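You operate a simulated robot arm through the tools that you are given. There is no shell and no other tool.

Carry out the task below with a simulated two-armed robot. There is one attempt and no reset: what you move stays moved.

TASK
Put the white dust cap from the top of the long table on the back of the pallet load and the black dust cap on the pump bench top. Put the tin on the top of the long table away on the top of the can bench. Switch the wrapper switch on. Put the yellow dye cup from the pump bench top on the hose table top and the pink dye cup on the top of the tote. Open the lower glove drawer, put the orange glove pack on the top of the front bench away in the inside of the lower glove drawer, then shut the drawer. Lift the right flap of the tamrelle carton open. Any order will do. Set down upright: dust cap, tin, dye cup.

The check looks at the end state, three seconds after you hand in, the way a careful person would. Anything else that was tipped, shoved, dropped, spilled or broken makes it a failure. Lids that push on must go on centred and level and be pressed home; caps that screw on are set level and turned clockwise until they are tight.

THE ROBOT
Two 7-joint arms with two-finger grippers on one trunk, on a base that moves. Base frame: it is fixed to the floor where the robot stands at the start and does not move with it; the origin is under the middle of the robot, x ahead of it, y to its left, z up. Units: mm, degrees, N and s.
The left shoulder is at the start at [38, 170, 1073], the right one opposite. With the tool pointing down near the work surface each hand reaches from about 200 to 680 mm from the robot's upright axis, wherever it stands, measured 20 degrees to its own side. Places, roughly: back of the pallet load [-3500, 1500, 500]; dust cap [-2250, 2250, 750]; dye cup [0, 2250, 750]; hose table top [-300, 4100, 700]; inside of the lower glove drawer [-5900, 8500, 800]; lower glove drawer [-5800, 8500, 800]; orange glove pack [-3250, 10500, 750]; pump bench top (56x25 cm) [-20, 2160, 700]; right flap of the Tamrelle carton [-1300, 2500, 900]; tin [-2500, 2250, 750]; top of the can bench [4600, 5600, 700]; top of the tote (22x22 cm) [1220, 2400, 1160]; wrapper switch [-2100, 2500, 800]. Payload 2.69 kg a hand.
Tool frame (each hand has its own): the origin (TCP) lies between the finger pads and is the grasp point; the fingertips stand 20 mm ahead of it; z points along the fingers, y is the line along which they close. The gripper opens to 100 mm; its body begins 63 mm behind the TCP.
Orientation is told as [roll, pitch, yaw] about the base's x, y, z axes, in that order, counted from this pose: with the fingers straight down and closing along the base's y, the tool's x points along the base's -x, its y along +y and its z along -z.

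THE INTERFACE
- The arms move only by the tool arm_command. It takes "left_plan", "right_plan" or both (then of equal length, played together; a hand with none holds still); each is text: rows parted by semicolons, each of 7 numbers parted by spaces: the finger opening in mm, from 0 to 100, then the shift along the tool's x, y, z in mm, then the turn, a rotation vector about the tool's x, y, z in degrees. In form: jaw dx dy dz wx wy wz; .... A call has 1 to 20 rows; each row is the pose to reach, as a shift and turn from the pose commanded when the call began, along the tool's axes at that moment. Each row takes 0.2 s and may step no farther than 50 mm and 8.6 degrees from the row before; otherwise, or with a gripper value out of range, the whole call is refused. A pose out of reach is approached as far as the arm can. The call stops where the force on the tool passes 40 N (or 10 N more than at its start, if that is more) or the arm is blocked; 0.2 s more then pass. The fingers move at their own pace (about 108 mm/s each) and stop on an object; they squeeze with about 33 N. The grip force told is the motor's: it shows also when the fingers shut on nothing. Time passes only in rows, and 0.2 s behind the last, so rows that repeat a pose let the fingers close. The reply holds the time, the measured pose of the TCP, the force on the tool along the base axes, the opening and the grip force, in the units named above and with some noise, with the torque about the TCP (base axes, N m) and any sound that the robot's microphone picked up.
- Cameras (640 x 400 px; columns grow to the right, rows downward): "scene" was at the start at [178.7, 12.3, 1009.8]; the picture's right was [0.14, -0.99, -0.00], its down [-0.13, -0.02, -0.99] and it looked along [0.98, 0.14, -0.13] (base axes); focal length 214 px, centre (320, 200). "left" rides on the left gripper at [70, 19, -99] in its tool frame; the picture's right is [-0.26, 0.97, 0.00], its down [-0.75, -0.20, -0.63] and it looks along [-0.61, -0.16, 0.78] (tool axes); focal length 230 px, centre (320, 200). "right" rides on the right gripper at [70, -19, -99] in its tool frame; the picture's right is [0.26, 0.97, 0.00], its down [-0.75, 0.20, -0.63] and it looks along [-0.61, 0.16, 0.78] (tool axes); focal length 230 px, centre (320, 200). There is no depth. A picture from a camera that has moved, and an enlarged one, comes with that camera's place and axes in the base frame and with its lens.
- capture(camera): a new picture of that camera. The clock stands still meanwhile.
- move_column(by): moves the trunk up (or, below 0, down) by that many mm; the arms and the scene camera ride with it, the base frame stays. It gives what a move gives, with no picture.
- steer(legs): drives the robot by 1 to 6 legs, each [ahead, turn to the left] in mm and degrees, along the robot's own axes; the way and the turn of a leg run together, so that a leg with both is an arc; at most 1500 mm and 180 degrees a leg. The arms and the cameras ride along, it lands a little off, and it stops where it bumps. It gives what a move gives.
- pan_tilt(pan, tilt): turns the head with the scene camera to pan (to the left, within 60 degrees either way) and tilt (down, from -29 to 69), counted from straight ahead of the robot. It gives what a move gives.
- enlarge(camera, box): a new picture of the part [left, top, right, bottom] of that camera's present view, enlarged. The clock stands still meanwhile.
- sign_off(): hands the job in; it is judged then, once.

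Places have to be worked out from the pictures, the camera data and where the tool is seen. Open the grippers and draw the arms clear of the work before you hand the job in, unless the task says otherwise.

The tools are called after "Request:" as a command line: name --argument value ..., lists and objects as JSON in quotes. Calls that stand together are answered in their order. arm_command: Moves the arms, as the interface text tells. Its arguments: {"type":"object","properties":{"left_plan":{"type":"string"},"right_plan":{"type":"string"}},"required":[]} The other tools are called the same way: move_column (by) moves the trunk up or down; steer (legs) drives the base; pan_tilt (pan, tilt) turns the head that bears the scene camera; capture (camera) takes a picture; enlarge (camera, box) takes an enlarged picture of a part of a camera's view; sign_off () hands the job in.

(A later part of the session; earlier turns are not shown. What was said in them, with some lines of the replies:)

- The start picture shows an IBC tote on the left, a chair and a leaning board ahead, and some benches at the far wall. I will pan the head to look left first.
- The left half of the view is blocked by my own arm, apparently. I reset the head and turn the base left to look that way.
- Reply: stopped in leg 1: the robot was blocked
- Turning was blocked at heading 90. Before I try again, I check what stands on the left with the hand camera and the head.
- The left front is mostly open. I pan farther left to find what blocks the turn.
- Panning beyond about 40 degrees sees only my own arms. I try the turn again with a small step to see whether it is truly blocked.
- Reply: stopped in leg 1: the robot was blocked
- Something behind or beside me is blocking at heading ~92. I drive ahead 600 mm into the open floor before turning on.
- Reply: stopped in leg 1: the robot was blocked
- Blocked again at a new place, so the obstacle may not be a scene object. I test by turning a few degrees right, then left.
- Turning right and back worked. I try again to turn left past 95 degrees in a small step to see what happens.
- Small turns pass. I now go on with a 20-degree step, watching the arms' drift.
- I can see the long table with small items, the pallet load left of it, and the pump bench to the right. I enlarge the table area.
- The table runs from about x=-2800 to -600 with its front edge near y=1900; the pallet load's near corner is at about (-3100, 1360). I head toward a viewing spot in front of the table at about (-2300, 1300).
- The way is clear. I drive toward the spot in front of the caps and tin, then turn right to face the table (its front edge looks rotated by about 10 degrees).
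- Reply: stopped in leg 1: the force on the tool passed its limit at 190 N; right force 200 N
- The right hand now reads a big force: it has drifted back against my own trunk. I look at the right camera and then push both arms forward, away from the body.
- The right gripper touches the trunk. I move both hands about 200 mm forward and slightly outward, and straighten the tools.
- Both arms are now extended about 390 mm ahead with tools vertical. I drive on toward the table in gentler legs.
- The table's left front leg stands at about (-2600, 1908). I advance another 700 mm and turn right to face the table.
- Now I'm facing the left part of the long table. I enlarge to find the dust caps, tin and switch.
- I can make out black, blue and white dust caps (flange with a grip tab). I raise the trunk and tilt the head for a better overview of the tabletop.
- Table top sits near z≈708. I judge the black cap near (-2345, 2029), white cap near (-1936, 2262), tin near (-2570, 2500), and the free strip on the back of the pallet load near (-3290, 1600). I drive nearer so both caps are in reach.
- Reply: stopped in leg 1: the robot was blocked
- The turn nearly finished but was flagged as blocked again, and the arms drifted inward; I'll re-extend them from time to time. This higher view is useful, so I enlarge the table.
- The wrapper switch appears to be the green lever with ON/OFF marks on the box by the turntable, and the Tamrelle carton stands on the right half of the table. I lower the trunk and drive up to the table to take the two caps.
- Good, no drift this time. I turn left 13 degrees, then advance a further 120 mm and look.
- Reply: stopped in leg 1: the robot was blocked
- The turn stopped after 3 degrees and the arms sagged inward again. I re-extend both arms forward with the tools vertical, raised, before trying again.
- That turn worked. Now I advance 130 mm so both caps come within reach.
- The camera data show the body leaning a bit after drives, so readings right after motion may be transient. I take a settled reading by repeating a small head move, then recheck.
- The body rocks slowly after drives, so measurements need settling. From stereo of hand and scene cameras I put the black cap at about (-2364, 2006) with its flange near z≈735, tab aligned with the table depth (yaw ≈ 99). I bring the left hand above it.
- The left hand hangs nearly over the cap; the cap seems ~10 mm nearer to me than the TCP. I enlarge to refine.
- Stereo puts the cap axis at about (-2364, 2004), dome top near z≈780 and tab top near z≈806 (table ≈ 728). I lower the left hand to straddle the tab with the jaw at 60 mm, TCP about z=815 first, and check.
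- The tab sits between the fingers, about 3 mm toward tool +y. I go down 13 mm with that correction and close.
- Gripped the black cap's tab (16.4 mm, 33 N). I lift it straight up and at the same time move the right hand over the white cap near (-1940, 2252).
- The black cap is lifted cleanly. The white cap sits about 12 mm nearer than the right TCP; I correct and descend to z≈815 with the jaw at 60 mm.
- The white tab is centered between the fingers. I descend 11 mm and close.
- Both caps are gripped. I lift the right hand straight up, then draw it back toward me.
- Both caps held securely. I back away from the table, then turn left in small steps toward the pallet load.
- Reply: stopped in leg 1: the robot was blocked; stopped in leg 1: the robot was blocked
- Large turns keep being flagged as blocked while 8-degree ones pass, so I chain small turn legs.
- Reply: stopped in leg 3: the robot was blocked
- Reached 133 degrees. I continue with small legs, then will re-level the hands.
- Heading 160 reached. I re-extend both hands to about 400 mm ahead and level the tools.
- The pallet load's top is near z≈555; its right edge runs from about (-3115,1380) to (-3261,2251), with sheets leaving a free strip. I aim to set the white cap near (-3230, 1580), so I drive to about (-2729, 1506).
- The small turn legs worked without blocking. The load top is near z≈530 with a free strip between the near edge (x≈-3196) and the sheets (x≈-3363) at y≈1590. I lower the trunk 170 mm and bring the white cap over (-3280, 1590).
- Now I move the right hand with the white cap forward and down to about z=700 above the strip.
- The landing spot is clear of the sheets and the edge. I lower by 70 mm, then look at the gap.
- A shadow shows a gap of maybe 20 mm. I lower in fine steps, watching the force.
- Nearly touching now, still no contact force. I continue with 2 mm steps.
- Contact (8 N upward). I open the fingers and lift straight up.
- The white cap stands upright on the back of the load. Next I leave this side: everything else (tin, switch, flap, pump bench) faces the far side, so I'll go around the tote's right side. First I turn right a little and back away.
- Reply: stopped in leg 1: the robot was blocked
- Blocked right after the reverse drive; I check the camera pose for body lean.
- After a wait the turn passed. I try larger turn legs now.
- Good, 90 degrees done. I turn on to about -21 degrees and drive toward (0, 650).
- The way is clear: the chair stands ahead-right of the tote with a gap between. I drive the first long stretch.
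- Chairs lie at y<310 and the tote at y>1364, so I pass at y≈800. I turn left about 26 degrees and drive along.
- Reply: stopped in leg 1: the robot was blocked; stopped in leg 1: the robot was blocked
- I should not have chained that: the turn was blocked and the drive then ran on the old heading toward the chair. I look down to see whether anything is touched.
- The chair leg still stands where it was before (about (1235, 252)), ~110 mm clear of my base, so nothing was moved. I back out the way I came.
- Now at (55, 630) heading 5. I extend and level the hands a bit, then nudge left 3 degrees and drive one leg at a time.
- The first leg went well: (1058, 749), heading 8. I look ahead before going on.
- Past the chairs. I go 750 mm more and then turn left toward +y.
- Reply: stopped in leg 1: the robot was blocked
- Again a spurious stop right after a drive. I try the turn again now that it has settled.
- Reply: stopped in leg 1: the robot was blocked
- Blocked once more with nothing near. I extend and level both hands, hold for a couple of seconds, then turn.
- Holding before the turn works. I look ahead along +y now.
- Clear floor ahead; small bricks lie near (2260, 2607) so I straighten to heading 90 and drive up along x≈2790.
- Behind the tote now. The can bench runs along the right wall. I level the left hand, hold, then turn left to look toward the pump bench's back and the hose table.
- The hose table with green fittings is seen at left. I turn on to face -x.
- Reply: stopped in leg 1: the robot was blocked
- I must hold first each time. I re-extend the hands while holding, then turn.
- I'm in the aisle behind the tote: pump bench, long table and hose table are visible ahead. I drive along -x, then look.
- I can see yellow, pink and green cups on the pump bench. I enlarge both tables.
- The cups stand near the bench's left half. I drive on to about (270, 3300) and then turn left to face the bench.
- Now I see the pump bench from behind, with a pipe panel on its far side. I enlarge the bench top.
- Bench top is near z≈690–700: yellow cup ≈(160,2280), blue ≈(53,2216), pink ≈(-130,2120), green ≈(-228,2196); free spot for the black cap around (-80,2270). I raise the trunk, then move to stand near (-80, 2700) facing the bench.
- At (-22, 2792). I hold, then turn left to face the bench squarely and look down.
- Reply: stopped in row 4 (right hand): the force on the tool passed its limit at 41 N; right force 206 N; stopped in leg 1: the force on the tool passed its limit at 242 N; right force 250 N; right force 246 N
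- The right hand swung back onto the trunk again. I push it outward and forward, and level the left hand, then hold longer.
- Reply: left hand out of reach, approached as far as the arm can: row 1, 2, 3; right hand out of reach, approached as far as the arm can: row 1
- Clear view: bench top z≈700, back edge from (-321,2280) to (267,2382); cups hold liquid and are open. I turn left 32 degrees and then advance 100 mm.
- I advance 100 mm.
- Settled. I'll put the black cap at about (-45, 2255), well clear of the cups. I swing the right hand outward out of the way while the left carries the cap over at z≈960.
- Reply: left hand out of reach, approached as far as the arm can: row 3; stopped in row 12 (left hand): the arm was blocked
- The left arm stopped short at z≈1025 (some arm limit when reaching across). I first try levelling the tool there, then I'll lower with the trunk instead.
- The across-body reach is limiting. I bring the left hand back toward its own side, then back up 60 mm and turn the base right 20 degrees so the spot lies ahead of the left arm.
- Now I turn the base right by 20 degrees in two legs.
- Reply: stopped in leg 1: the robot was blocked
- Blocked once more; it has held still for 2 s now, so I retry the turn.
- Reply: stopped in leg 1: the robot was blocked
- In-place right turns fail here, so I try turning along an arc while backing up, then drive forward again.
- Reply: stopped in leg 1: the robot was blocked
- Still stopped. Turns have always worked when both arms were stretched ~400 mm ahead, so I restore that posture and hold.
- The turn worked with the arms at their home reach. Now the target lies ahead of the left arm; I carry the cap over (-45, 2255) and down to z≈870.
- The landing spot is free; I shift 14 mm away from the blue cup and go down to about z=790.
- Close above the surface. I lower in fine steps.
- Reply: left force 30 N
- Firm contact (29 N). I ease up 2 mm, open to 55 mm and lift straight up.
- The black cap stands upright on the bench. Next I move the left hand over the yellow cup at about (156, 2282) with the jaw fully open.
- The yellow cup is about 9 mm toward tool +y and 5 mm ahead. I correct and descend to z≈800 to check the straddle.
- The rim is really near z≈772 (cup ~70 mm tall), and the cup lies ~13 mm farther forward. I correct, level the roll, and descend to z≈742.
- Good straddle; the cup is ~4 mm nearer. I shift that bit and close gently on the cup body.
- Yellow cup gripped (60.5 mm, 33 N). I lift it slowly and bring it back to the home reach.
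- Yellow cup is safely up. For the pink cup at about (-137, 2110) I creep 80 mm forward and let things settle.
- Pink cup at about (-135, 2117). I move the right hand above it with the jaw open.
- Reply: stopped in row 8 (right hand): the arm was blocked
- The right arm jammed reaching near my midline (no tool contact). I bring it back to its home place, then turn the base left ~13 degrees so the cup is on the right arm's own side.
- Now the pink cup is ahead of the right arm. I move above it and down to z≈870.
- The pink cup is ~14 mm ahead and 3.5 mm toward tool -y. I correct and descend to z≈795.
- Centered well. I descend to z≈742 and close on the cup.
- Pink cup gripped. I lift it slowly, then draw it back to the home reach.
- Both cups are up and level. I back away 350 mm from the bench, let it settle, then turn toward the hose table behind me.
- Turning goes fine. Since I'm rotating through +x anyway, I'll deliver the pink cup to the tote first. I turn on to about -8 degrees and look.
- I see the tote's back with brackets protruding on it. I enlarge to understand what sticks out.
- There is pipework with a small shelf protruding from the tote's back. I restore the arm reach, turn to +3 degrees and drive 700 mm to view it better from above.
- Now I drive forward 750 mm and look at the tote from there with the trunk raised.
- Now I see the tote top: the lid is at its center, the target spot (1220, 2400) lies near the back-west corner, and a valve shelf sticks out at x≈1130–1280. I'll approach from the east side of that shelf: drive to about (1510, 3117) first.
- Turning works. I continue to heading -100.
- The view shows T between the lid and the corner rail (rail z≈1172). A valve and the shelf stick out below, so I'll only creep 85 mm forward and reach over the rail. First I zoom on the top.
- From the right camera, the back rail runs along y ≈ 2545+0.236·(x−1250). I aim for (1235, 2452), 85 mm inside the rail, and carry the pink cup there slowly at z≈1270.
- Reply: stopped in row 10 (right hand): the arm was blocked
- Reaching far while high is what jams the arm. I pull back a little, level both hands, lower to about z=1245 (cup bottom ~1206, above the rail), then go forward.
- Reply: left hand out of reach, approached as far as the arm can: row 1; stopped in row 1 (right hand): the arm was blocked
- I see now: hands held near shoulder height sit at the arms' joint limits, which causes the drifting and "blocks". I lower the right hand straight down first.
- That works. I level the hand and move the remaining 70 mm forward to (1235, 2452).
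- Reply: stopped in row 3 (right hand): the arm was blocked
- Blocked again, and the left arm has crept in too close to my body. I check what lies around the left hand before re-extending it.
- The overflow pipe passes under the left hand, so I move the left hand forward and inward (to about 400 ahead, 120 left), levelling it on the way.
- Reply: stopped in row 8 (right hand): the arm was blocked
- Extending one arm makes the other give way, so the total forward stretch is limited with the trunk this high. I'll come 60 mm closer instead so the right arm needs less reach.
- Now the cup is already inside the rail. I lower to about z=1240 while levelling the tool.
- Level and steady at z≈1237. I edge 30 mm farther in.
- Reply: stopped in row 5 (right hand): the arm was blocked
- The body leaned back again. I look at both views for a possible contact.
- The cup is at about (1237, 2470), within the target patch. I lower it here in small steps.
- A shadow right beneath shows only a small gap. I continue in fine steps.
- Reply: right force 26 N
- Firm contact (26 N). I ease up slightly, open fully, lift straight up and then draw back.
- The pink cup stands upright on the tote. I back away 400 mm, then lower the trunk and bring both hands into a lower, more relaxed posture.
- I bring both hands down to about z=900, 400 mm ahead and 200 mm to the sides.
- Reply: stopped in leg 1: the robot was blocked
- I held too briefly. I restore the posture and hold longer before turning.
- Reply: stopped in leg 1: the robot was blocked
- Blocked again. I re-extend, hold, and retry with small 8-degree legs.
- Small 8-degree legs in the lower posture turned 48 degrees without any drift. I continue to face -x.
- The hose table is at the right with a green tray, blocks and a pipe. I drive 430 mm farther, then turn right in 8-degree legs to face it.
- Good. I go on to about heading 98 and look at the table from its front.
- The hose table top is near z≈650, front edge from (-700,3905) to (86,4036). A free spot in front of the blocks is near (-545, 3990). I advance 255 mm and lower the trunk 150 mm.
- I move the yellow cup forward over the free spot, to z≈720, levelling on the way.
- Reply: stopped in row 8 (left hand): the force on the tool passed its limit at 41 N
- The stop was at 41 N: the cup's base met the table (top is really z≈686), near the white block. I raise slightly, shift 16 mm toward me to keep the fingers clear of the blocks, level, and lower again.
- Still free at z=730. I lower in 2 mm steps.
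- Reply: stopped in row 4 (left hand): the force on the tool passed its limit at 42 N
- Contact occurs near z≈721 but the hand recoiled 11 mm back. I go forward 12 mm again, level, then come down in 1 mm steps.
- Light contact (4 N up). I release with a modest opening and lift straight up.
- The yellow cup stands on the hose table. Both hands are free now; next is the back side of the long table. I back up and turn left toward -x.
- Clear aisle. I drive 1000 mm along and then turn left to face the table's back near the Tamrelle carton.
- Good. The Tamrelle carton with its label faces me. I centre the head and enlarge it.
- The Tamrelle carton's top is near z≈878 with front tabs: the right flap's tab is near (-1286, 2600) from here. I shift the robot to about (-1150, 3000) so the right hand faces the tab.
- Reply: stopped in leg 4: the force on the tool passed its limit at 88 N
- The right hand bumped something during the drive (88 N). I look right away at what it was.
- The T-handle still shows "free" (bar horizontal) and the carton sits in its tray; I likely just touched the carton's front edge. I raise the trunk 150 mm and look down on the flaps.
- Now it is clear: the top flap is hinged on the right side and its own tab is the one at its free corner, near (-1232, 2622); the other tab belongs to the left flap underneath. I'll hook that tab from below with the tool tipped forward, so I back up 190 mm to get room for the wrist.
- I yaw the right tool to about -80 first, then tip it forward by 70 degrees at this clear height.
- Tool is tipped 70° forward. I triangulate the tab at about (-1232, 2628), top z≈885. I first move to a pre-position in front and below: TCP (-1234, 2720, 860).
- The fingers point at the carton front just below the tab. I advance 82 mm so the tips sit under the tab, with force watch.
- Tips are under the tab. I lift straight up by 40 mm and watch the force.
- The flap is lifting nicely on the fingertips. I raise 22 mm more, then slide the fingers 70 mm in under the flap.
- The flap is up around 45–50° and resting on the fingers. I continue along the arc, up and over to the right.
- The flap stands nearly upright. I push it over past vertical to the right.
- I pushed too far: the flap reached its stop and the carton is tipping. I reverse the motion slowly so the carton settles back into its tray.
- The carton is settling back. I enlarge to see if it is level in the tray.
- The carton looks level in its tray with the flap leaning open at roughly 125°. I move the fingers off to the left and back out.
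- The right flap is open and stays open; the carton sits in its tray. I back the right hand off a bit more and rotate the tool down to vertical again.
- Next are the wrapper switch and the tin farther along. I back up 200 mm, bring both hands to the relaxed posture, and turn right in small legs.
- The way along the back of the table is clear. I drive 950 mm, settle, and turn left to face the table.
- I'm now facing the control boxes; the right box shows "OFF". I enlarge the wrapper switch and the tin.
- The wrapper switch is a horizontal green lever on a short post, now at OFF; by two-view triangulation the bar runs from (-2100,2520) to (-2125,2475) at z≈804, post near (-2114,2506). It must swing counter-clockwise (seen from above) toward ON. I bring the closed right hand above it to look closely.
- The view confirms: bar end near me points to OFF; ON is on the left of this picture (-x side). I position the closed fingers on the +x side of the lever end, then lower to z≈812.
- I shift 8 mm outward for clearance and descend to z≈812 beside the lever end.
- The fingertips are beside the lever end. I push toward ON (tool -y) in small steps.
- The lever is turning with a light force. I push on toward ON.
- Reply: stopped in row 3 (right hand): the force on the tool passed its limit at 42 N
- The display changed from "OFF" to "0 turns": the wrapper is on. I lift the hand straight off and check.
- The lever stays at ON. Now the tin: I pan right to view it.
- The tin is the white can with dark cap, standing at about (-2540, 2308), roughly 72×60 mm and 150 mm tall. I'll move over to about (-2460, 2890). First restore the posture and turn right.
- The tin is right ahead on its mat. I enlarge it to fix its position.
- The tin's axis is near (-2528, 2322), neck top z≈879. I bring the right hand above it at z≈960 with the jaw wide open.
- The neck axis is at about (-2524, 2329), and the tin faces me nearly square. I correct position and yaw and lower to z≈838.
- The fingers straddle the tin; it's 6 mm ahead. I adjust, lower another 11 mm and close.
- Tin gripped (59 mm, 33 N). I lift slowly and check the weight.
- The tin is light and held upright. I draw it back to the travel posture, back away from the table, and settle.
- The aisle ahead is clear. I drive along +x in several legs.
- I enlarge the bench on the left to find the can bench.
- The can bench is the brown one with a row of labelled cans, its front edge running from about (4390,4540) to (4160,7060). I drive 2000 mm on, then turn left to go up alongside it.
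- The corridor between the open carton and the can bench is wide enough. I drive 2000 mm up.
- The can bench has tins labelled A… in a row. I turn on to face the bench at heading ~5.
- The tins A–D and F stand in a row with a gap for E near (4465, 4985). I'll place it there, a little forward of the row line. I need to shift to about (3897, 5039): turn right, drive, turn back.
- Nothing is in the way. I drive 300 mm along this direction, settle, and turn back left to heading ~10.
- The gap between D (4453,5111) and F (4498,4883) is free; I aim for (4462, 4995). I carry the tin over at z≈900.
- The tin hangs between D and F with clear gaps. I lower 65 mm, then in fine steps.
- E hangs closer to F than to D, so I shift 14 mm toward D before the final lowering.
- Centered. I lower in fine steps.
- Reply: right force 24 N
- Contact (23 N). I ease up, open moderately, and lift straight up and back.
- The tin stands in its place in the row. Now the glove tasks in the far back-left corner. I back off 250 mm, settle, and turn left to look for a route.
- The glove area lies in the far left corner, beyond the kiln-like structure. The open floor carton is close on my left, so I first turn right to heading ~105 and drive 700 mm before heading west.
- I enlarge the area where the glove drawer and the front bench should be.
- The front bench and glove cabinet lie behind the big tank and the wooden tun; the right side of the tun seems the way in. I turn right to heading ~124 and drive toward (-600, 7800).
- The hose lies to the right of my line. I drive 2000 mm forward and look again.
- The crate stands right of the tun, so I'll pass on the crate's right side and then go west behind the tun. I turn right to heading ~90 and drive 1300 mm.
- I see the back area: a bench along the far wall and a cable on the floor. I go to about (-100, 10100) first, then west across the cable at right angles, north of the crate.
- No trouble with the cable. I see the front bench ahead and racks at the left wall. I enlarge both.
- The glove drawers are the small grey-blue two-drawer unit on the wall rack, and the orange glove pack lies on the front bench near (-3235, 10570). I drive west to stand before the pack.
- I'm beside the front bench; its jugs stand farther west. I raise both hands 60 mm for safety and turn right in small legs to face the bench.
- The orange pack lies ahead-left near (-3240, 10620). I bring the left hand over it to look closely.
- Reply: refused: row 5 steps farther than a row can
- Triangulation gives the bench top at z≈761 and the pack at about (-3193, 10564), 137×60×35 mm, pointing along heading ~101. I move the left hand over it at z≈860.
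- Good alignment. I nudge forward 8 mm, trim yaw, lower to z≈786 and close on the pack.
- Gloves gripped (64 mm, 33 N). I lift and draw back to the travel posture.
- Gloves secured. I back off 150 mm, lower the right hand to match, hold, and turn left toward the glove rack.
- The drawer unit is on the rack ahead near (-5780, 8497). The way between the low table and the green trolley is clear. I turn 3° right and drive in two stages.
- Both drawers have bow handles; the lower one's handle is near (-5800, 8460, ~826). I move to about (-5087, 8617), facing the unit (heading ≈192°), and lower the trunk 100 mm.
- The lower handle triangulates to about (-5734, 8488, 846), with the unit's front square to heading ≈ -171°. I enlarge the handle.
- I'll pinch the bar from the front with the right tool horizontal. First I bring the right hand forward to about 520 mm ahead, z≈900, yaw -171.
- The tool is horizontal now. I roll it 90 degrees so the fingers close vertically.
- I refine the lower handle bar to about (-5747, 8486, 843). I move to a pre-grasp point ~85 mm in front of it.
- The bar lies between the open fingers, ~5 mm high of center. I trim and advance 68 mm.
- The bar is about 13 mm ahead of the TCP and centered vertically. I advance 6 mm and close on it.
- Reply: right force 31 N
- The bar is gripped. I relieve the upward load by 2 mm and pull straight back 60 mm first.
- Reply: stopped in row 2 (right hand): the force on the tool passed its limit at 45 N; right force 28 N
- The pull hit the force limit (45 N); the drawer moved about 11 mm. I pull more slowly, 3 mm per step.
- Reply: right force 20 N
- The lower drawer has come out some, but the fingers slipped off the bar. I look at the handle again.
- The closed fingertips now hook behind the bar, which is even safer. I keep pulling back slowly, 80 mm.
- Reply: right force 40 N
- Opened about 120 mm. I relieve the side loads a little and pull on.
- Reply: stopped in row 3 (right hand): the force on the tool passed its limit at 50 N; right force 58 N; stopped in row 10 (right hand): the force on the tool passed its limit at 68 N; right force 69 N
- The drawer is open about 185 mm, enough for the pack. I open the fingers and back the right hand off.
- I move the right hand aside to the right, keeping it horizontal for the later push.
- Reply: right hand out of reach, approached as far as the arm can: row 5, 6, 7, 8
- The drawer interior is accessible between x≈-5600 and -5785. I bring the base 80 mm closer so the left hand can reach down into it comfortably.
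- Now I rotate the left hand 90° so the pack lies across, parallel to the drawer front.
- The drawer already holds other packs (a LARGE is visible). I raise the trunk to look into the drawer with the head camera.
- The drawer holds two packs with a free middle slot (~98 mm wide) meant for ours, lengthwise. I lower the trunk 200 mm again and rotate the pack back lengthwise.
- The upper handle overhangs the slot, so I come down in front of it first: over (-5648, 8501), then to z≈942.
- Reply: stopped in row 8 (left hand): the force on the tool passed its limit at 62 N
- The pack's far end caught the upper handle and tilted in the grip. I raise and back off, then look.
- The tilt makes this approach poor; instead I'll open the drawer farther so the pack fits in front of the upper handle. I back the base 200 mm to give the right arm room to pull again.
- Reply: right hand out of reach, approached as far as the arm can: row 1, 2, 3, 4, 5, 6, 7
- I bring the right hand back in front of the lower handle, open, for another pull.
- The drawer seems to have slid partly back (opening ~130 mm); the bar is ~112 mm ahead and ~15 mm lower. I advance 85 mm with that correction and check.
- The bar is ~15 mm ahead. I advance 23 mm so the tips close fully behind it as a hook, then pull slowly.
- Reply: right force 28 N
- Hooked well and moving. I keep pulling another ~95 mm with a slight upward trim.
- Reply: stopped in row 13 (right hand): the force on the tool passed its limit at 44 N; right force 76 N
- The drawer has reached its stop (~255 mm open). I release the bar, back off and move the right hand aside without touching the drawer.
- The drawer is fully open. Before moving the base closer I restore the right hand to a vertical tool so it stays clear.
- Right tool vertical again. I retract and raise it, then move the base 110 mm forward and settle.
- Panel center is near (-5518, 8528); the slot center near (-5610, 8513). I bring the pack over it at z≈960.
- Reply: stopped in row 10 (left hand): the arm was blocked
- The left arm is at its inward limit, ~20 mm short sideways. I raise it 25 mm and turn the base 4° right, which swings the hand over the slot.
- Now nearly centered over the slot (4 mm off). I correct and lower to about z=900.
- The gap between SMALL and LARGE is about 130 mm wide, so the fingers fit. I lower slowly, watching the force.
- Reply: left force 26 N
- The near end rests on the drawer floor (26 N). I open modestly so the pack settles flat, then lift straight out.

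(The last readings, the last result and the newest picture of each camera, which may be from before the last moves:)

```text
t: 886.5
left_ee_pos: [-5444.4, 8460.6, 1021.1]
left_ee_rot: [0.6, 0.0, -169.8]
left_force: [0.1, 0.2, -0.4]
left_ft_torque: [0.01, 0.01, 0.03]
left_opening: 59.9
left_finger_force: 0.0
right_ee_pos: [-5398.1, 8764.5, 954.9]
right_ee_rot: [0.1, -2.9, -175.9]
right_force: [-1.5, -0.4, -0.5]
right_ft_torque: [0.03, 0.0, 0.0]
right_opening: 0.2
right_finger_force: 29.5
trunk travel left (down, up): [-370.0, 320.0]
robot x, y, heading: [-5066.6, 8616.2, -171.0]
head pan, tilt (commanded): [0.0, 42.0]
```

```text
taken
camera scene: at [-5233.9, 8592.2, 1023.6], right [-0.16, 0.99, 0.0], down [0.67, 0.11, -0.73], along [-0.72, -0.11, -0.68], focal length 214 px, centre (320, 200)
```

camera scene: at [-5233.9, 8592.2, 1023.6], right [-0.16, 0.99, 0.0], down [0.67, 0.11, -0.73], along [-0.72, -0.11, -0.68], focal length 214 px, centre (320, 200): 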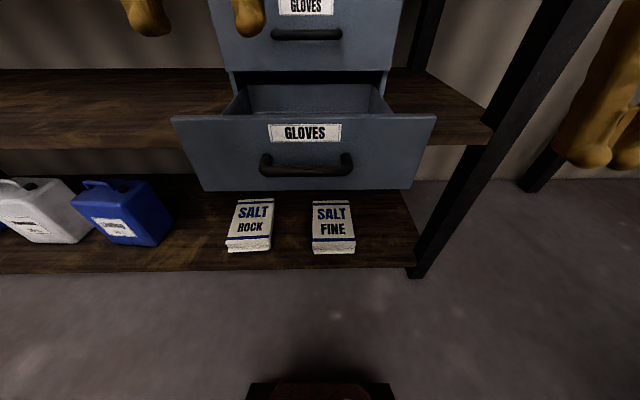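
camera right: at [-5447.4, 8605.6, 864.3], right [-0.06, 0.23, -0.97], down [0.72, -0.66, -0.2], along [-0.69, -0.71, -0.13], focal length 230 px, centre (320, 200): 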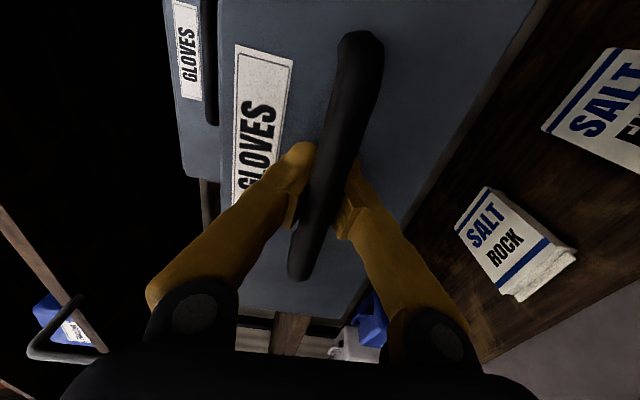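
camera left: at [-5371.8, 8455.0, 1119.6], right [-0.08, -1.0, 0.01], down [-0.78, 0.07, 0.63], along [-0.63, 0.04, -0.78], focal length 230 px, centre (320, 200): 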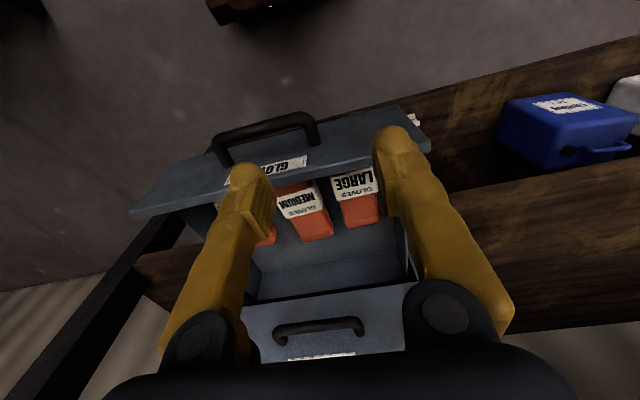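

The MEDIUM pack lies flat between SMALL and LARGE. Now I close the left fingers and place them just in front of the lower handle bar to push the drawer shut.

Request:
arm_command --left_plan "30 8 -25 0 0 0 0; 0 15 -50 0 0.3 0 0; 0 15 -69 10 0.6 0 0; 0 15 -69 50 0.6 0 0; 0 15 -69 90 0.6 0 0; 0 15 -69 130 0.6 0 0; 0 15 -69 168 0.6 0 0; 0 15 -69 168 0.6 0 0; 0 15 -69 168 0.6 0 0"

Request:
capture --camera "scene"

Request:
capture --camera "left"

```text
t: 888.7
left_ee_pos: [-5448.0, 8522.0, 878.5]
left_ee_rot: [-4.8, -2.1, -165.0]
left_force: [-0.1, -0.7, -0.7]
left_ft_torque: [0.03, 0.02, -0.03]
left_opening: 0.2
left_finger_force: 30.0
right_ee_pos: [-5380.9, 8766.9, 960.5]
right_ee_rot: [0.2, -4.0, -175.9]
right_force: [0.3, -0.9, 0.1]
right_ft_torque: [0.0, 0.04, -0.02]
right_opening: 0.0
right_finger_force: 29.2
trunk travel left (down, up): [-370.0, 320.0]
robot x, y, heading: [-5067.1, 8619.7, -171.0]
head pan, tilt (commanded): [0.0, 42.0]
stopped in row 9 (left hand): the force on the tool passed its limit at 43 N (the readings are from after the stop); the commanded pose is now the measured one
```

```text
taken
camera scene: at [-5232.1, 8592.0, 1023.5], right [-0.16, 0.99, 0.0], down [0.67, 0.11, -0.73], along [-0.72, -0.11, -0.68], focal length 214 px, centre (320, 200)
```

scene: 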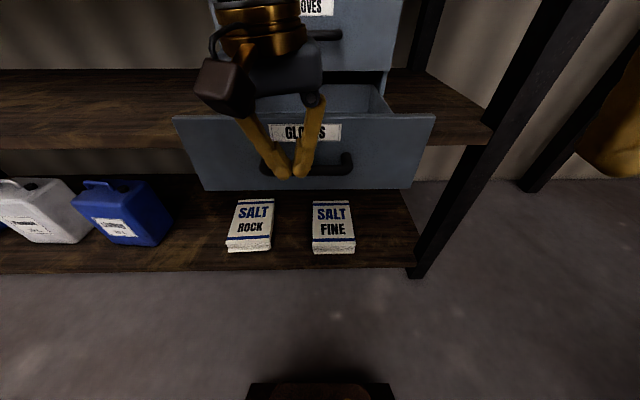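

```text
taken
camera left: at [-5370.4, 8514.7, 973.5], right [0.0, -1.0, -0.07], down [-0.74, -0.05, 0.67], along [-0.67, 0.05, -0.74], focal length 230 px, centre (320, 200)
```

left: 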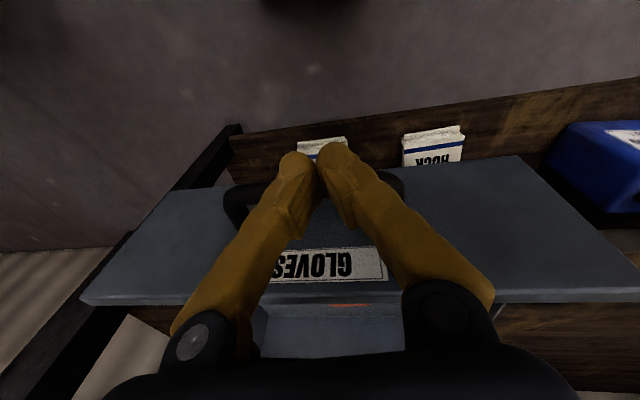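

The tips came down on top of the bar. I raise 10 mm, straighten the tool, and will push on the panel just above the handle instead.

Request:
arm_command --left_plan "0 0 0 -5 -2 1 2; 0 0 0 -10 -4 2.1 4; 0 0 0 -10 -4.8 2.1 6; 0 0 0 -10 -4.8 2.1 6; 0 0 0 -10 -4.8 2.1 6; 0 0 0 -10 -4.8 2.1 6"

Request:
arm_command --left_plan "0 -5 0 0 0 0 0; 0 -10 0 0 0 0 0; 0 -16 0 0 0 0 0; 0 -22 0 0 0 0 0; 0 -28 0 0 0 0 0; 0 -34 0 0 0 0 0; 0 -40 0 0 0 0 0; 0 -46 0 0 0 0 0; 0 -52 0 0 0 0 0; 0 -58 0 0 0 0 0; 0 -64 0 0 0 0 0; 0 -70 0 0 0 0 0; 0 -76 0 0 0 0 0; 0 -82 0 0 0 0 0; 0 -88 0 0 0 0 0; 0 -94 0 0 0 0 0; 0 -100 0 0 0 0 0"

Request:
capture --camera "scene"

```text
t: 890.1
left_ee_pos: [-5456.8, 8519.5, 896.1]
left_ee_rot: [-1.4, -0.3, -169.8]
left_force: [-0.7, 0.2, -0.1]
left_ft_torque: [0.02, 0.0, -0.01]
left_opening: 0.1
left_finger_force: 29.1
right_ee_pos: [-5383.3, 8767.2, 959.7]
right_ee_rot: [0.1, -3.8, -175.9]
right_force: [1.0, 0.0, 0.7]
right_ft_torque: [0.0, -0.01, 0.02]
right_opening: 0.0
right_finger_force: 29.2
trunk travel left (down, up): [-370.0, 320.0]
robot x, y, heading: [-5064.7, 8621.8, -170.9]
head pan, tilt (commanded): [0.0, 42.0]
```

```text
t: 893.7
left_ee_pos: [-5553.8, 8501.4, 891.9]
left_ee_rot: [-0.7, -0.1, -170.0]
left_force: [-0.2, 0.3, 0.0]
left_ft_torque: [-0.03, 0.01, 0.0]
left_opening: 0.0
left_finger_force: 29.9
right_ee_pos: [-5385.5, 8766.9, 959.4]
right_ee_rot: [0.1, -3.8, -175.9]
right_force: [1.0, 0.5, 0.6]
right_ft_torque: [0.03, 0.03, 0.0]
right_opening: 0.0
right_finger_force: 29.3
trunk travel left (down, up): [-370.0, 320.0]
robot x, y, heading: [-5064.1, 8620.7, -171.1]
head pan, tilt (commanded): [0.0, 42.0]
```

```text
taken
camera scene: at [-5234.4, 8592.2, 1023.5], right [-0.16, 0.99, 0.0], down [0.67, 0.11, -0.73], along [-0.72, -0.11, -0.68], focal length 214 px, centre (320, 200)
```

scene: 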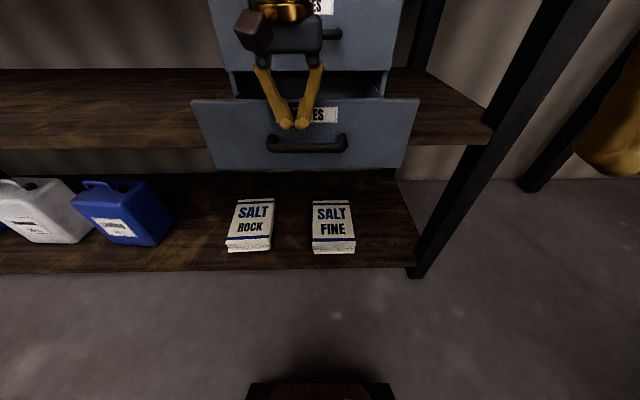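

The drawer slides easily. To finish without hitting the upper handle, I back off a bit and tip the left tool ~75° forward so the fingertips lead.

Request:
arm_command --left_plan "0 10 0 0 0 -8 0; 0 20 0 0 0 -16 0; 0 20 0 0 0 -24 0; 0 20 0 0 0 -32 0; 0 20 0 0 0 -40 0; 0 20 0 0 0 -48 0; 0 20 0 0 0 -56 0; 0 20 0 0 0 -64 0; 0 20 0 0 0 -72 0; 0 20 0 0 0 -76 0; 0 20 0 0 0 -76 0; 0 20 0 0 0 -76 0"

Request:
capture --camera "scene"

```text
t: 896.3
left_ee_pos: [-5528.5, 8511.4, 888.0]
left_ee_rot: [1.6, -76.0, -173.1]
left_force: [-0.5, -0.6, -0.9]
left_ft_torque: [-0.01, -0.03, 0.01]
left_opening: 0.0
left_finger_force: 29.8
left hand out of reach, approached as far as the arm can: row 4
right_ee_pos: [-5383.8, 8766.9, 959.9]
right_ee_rot: [0.1, -3.7, -175.8]
right_force: [0.1, -0.1, 0.6]
right_ft_torque: [-0.03, 0.04, 0.0]
right_opening: 0.0
right_finger_force: 29.9
trunk travel left (down, up): [-370.0, 320.0]
robot x, y, heading: [-5065.3, 8621.3, -170.8]
head pan, tilt (commanded): [0.0, 42.0]
```

```text
taken
camera scene: at [-5234.2, 8592.2, 1023.5], right [-0.16, 0.99, 0.0], down [0.67, 0.11, -0.73], along [-0.72, -0.11, -0.68], focal length 214 px, centre (320, 200)
```

scene: 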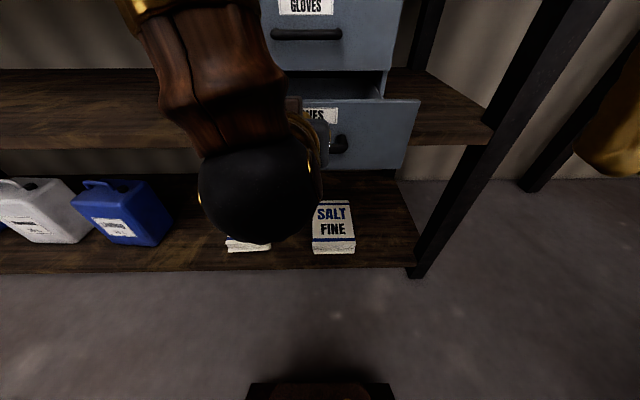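

Fingertips lead now. I push forward steadily, 8 mm per step.

Request:
arm_command --left_plan "0 -1.9 0 7.8 0 0 0; 0 -3.9 0 15.5 0 0 0; 0 -5.8 0 23.3 0 0 0; 0 -7.7 0 31 0 0 0; 0 -9.7 0 38.8 0 0 0; 0 -11.6 0 46.6 0 0 0; 0 -13.6 0 54.3 0 0 0; 0 -15.5 0 62 0 0 0; 0 -17.4 0 69.8 0 0 0; 0 -19.4 0 77.6 0 0 0; 0 -21.3 0 85.4 0 0 0; 0 -23.2 0 93 0 0 0; 0 -25.2 0 101 0 0 0; 0 -27.1 0 108.6 0 0 0; 0 -29 0 116.4 0 0 0; 0 -31 0 124 0 0 0; 0 -33 0 132 0 0 0; 0 -35 0 140 0 0 0; 0 -37 0 148 0 0 0; 0 -38.7 0 155 0 0 0"

Request:
capture --camera "scene"

```text
t: 900.5
left_ee_pos: [-5688.1, 8488.8, 887.5]
left_ee_rot: [1.5, -75.9, -172.9]
left_force: [-0.2, -0.2, 0.0]
left_ft_torque: [0.02, -0.02, -0.04]
left_opening: 0.0
left_finger_force: 29.8
right_ee_pos: [-5384.8, 8766.9, 960.1]
right_ee_rot: [0.2, -3.8, -175.9]
right_force: [-0.1, 0.6, 0.6]
right_ft_torque: [-0.01, 0.0, -0.02]
right_opening: 0.0
right_finger_force: 29.6
trunk travel left (down, up): [-370.0, 320.0]
robot x, y, heading: [-5066.9, 8622.0, -170.8]
head pan, tilt (commanded): [0.0, 42.0]
```

```text
taken
camera scene: at [-5234.4, 8592.2, 1023.5], right [-0.16, 0.99, 0.0], down [0.67, 0.11, -0.73], along [-0.72, -0.11, -0.68], focal length 214 px, centre (320, 200)
```

scene: 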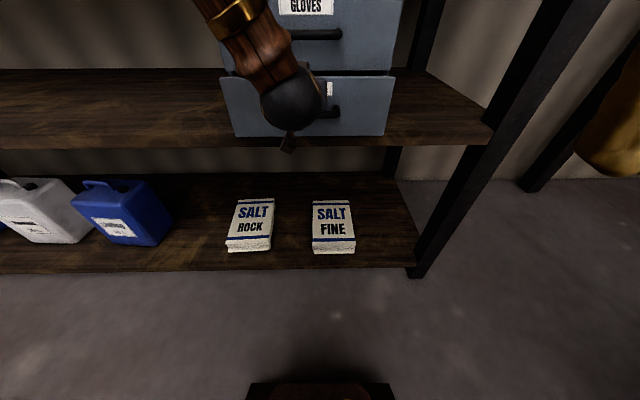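

Nearly shut. I push on until it meets its stop.

Request:
arm_command --left_plan "0 -1.9 0 7.8 0 0 0; 0 -3.9 0 15.5 0 0 0; 0 -5.8 0 23.3 0 0 0; 0 -7.7 0 31 0 0 0; 0 -9.7 0 38.8 0 0 0; 0 -11.6 0 46.6 0 0 0; 0 -13 0 52 0 0 0; 0 -14 0 57 0 0 0; 0 -15.5 0 62 0 0 0; 0 -16.5 0 67 0 0 0; 0 -17.8 0 72 0 0 0; 0 -19 0 76 0 0 0; 0 -20 0 80 0 0 0; 0 -21 0 84 0 0 0"

Request:
capture --camera "scene"

```text
t: 902.5
left_ee_pos: [-5737.6, 8483.7, 887.2]
left_ee_rot: [1.7, -75.7, -173.2]
left_force: [9.3, -1.0, 4.4]
left_ft_torque: [0.02, -0.15, -0.12]
left_opening: 0.0
left_finger_force: 29.9
right_ee_pos: [-5381.6, 8765.3, 963.8]
right_ee_rot: [0.4, -5.0, -175.8]
right_force: [-0.6, -0.4, -0.9]
right_ft_torque: [0.01, -0.1, 0.01]
right_opening: 0.3
right_finger_force: 29.3
trunk travel left (down, up): [-370.0, 320.0]
robot x, y, heading: [-5064.0, 8622.1, -170.7]
head pan, tilt (commanded): [0.0, 42.0]
stopped in row 9 (left hand): the force on the tool passed its limit at 41 N (the readings are from after the stop); the commanded pose is now the measured one
```

```text
taken
camera scene: at [-5233.7, 8592.4, 1023.7], right [-0.16, 0.99, 0.0], down [0.67, 0.11, -0.73], along [-0.72, -0.11, -0.68], focal length 214 px, centre (320, 200)
```

scene: 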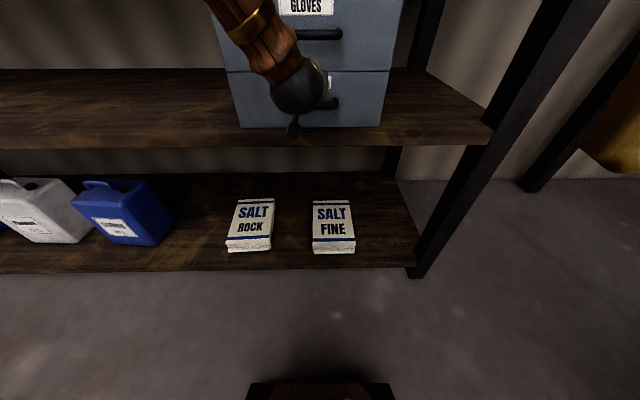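

It met the stop (41 N) and looks flush. I back the left hand off and inspect.

Request:
arm_command --left_plan "0 2 0 -8 0 0 0; 0 5 0 -25 0 0 0; 0 10 0 -50 0 0 0; 0 15 0 -80 0 0 0; 0 22 0 -115 0 0 0; 0 30 0 -150 0 0 0; 0 30 30 -180 0 0 0; 0 30 60 -200 0 0 0; 0 30 60 -200 0 0 0"

Request:
pan_tilt --pan 0 --tilt 25

Request:
capture --camera "scene"

Request:
enlarge --camera "scene" --box '[200, 60, 410, 220]'

```text
t: 904.5
left_ee_pos: [-5527.2, 8453.2, 910.7]
left_ee_rot: [1.6, -76.0, -173.4]
left_force: [0.4, 0.0, -0.2]
left_ft_torque: [0.0, -0.01, 0.02]
left_opening: 0.0
left_finger_force: 30.1
right_ee_pos: [-5382.3, 8764.4, 966.7]
right_ee_rot: [0.6, -6.1, -175.7]
right_force: [1.1, -0.3, 0.0]
right_ft_torque: [-0.01, -0.01, 0.02]
right_opening: 0.0
right_finger_force: 29.2
trunk travel left (down, up): [-370.0, 320.0]
robot x, y, heading: [-5069.0, 8621.5, -171.0]
head pan, tilt (commanded): [0.0, 42.0]
```

```text
t: 905.3
left_ee_pos: [-5526.9, 8452.6, 910.2]
left_ee_rot: [1.5, -76.0, -173.2]
left_force: [-0.3, -0.5, 0.1]
left_ft_torque: [-0.03, 0.02, 0.01]
left_opening: 0.1
left_finger_force: 29.9
right_ee_pos: [-5382.9, 8764.0, 966.5]
right_ee_rot: [0.6, -6.0, -175.8]
right_force: [-0.3, -0.7, 0.2]
right_ft_torque: [0.0, -0.04, 0.0]
right_opening: 0.2
right_finger_force: 30.0
trunk travel left (down, up): [-370.0, 320.0]
robot x, y, heading: [-5066.5, 8622.2, -171.0]
head pan, tilt (commanded): [0.0, 25.0]
```

```text
taken
camera scene: at [-5242.8, 8590.7, 1049.6], right [-0.16, 0.99, 0.0], down [0.43, 0.07, -0.9], along [-0.89, -0.14, -0.44], focal length 214 px, centre (320, 200)
```

scene: 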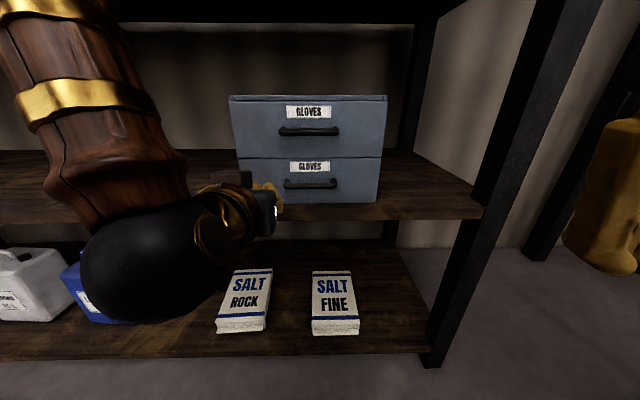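

```text
2.50 times, centred on (305, 140) of scene
camera zoom: at [-5242.8, 8590.7, 1049.6], right [-0.16, 0.99, 0.0], down [0.43, 0.07, -0.9], along [-0.89, -0.14, -0.44], focal length 536 px, centre (358, 350)
```

zoom: 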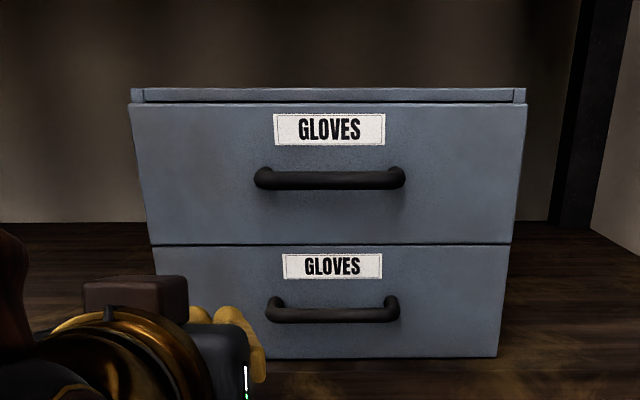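

The lower drawer is flush and shut. All tasks are done; I now draw the arms clear: back away, straighten the left tool, and open both grippers.

Request:
steer --legs '[[-350, 0]]'

Request:
arm_command --left_plan "0 0 0 0 0 8 0; 10 0 0 0 0 16 0; 20 0 0 0 0 24 0; 30 0 0 0 0 32 0; 40 0 0 0 0 40 0; 50 0 0 0 0 48 0; 60 0 0 0 0 56 0; 70 0 0 0 0 64 0; 80 0 0 0 0 72 0; 90 0 0 0 0 76 0; 100 0 0 0 0 76 0; 100 0 0 0 0 76 0" --right_plan "10 0 0 0 0 1 0; 20 0 0 0 0 2 0; 30 0 0 0 0.3 3 0; 40 0 0 0 0.6 4 0; 50 0 0 0 0.6 5 0; 60 0 0 0 0.6 6 0; 70 0 0 0 0.6 6 0; 80 0 0 0 0.6 6 0; 90 0 0 0 0.6 6 0; 100 0 0 0 0.6 6 0; 100 0 0 0 0.6 6 0; 100 0 0 0 0.6 6 0"

Request:
capture --camera "scene"

```text
t: 907.5
left_ee_pos: [-5181.0, 8507.8, 910.7]
left_ee_rot: [1.6, -76.1, -173.3]
left_force: [0.1, 0.2, 0.4]
left_ft_torque: [-0.01, 0.0, 0.01]
left_opening: 0.0
left_finger_force: 29.6
right_ee_pos: [-5036.4, 8820.3, 967.0]
right_ee_rot: [0.6, -5.9, -175.9]
right_force: [0.8, 0.1, 0.7]
right_ft_torque: [0.02, 0.03, -0.01]
right_opening: 0.0
right_finger_force: 29.3
trunk travel left (down, up): [-370.0, 320.0]
robot x, y, heading: [-4719.0, 8676.7, -171.1]
head pan, tilt (commanded): [0.0, 25.0]
```

```text
t: 910.1
left_ee_pos: [-5167.4, 8509.8, 917.5]
left_ee_rot: [0.4, -0.8, -171.7]
left_force: [0.1, -0.6, 0.1]
left_ft_torque: [0.0, -0.02, -0.05]
left_opening: 100.1
left_finger_force: 0.0
right_ee_pos: [-5023.6, 8821.8, 970.9]
right_ee_rot: [0.1, -0.9, -175.9]
right_force: [0.0, 0.8, -0.3]
right_ft_torque: [0.01, 0.03, 0.02]
right_opening: 100.1
right_finger_force: 0.0
right hand out of reach, approached as far as the arm can: row 2
trunk travel left (down, up): [-370.0, 320.0]
robot x, y, heading: [-4713.7, 8675.5, -171.3]
head pan, tilt (commanded): [0.0, 25.0]
```

```text
taken
camera scene: at [-4897.9, 8645.6, 1049.6], right [-0.16, 0.99, 0.0], down [0.43, 0.07, -0.9], along [-0.89, -0.14, -0.44], focal length 214 px, centre (320, 200)
```

scene: 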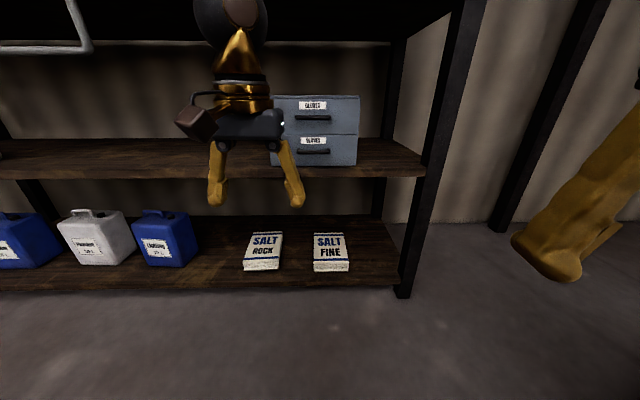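

Everything has been carried out: caps, cups, tin, switch, flap and gloves, with the drawer shut. Both grippers are open and the arms are well clear of the rack, so I hand the job in.

Request:
sign_off

```text
The job is handed in.
```

I carried out all six parts of the task and handed the job in. I don't know the verdict, because the hand-in reply only confirms it was received.

| Item | Where it ended up |
|---|---|
| White dust cap | Upright on the back of the pallet load, in the free strip beside the sheets |
| Black dust cap | Upright on the pump bench top |
| Tin | Upright on the can bench, in the gap between tins D and F |
| Wrapper switch | On; its display changed from "OFF" to "0 turns" |
| Yellow dye cup | Upright on the hose table top |
| Pink dye cup | Upright on top of the tote |
| Orange gloves | In the lower glove drawer, between the SMALL and LARGE packs, with the drawer shut |
| Tamrelle carton | Right flap open and leaning back past upright |

A few things did not go cleanly and could count against the result:

- **Tamrelle carton:** I pushed the flap past its stop and the carton tipped. I reversed, and it settled back level in its tray. Earlier, while driving up, the right hand also took an 88 N knock, most likely against the carton's front edge.
- **Black dust cap:** its centre is inside the 56x25 cm area by my measurements, but its rim probably sticks out about 1 cm past the back of it. It is fully on the bench.
- **Glove pack:** it caught on the upper drawer handle on the first try. I pulled the drawer out to its stop and set the pack in on the second.

I did not go back to recheck the earlier placements before handing in.
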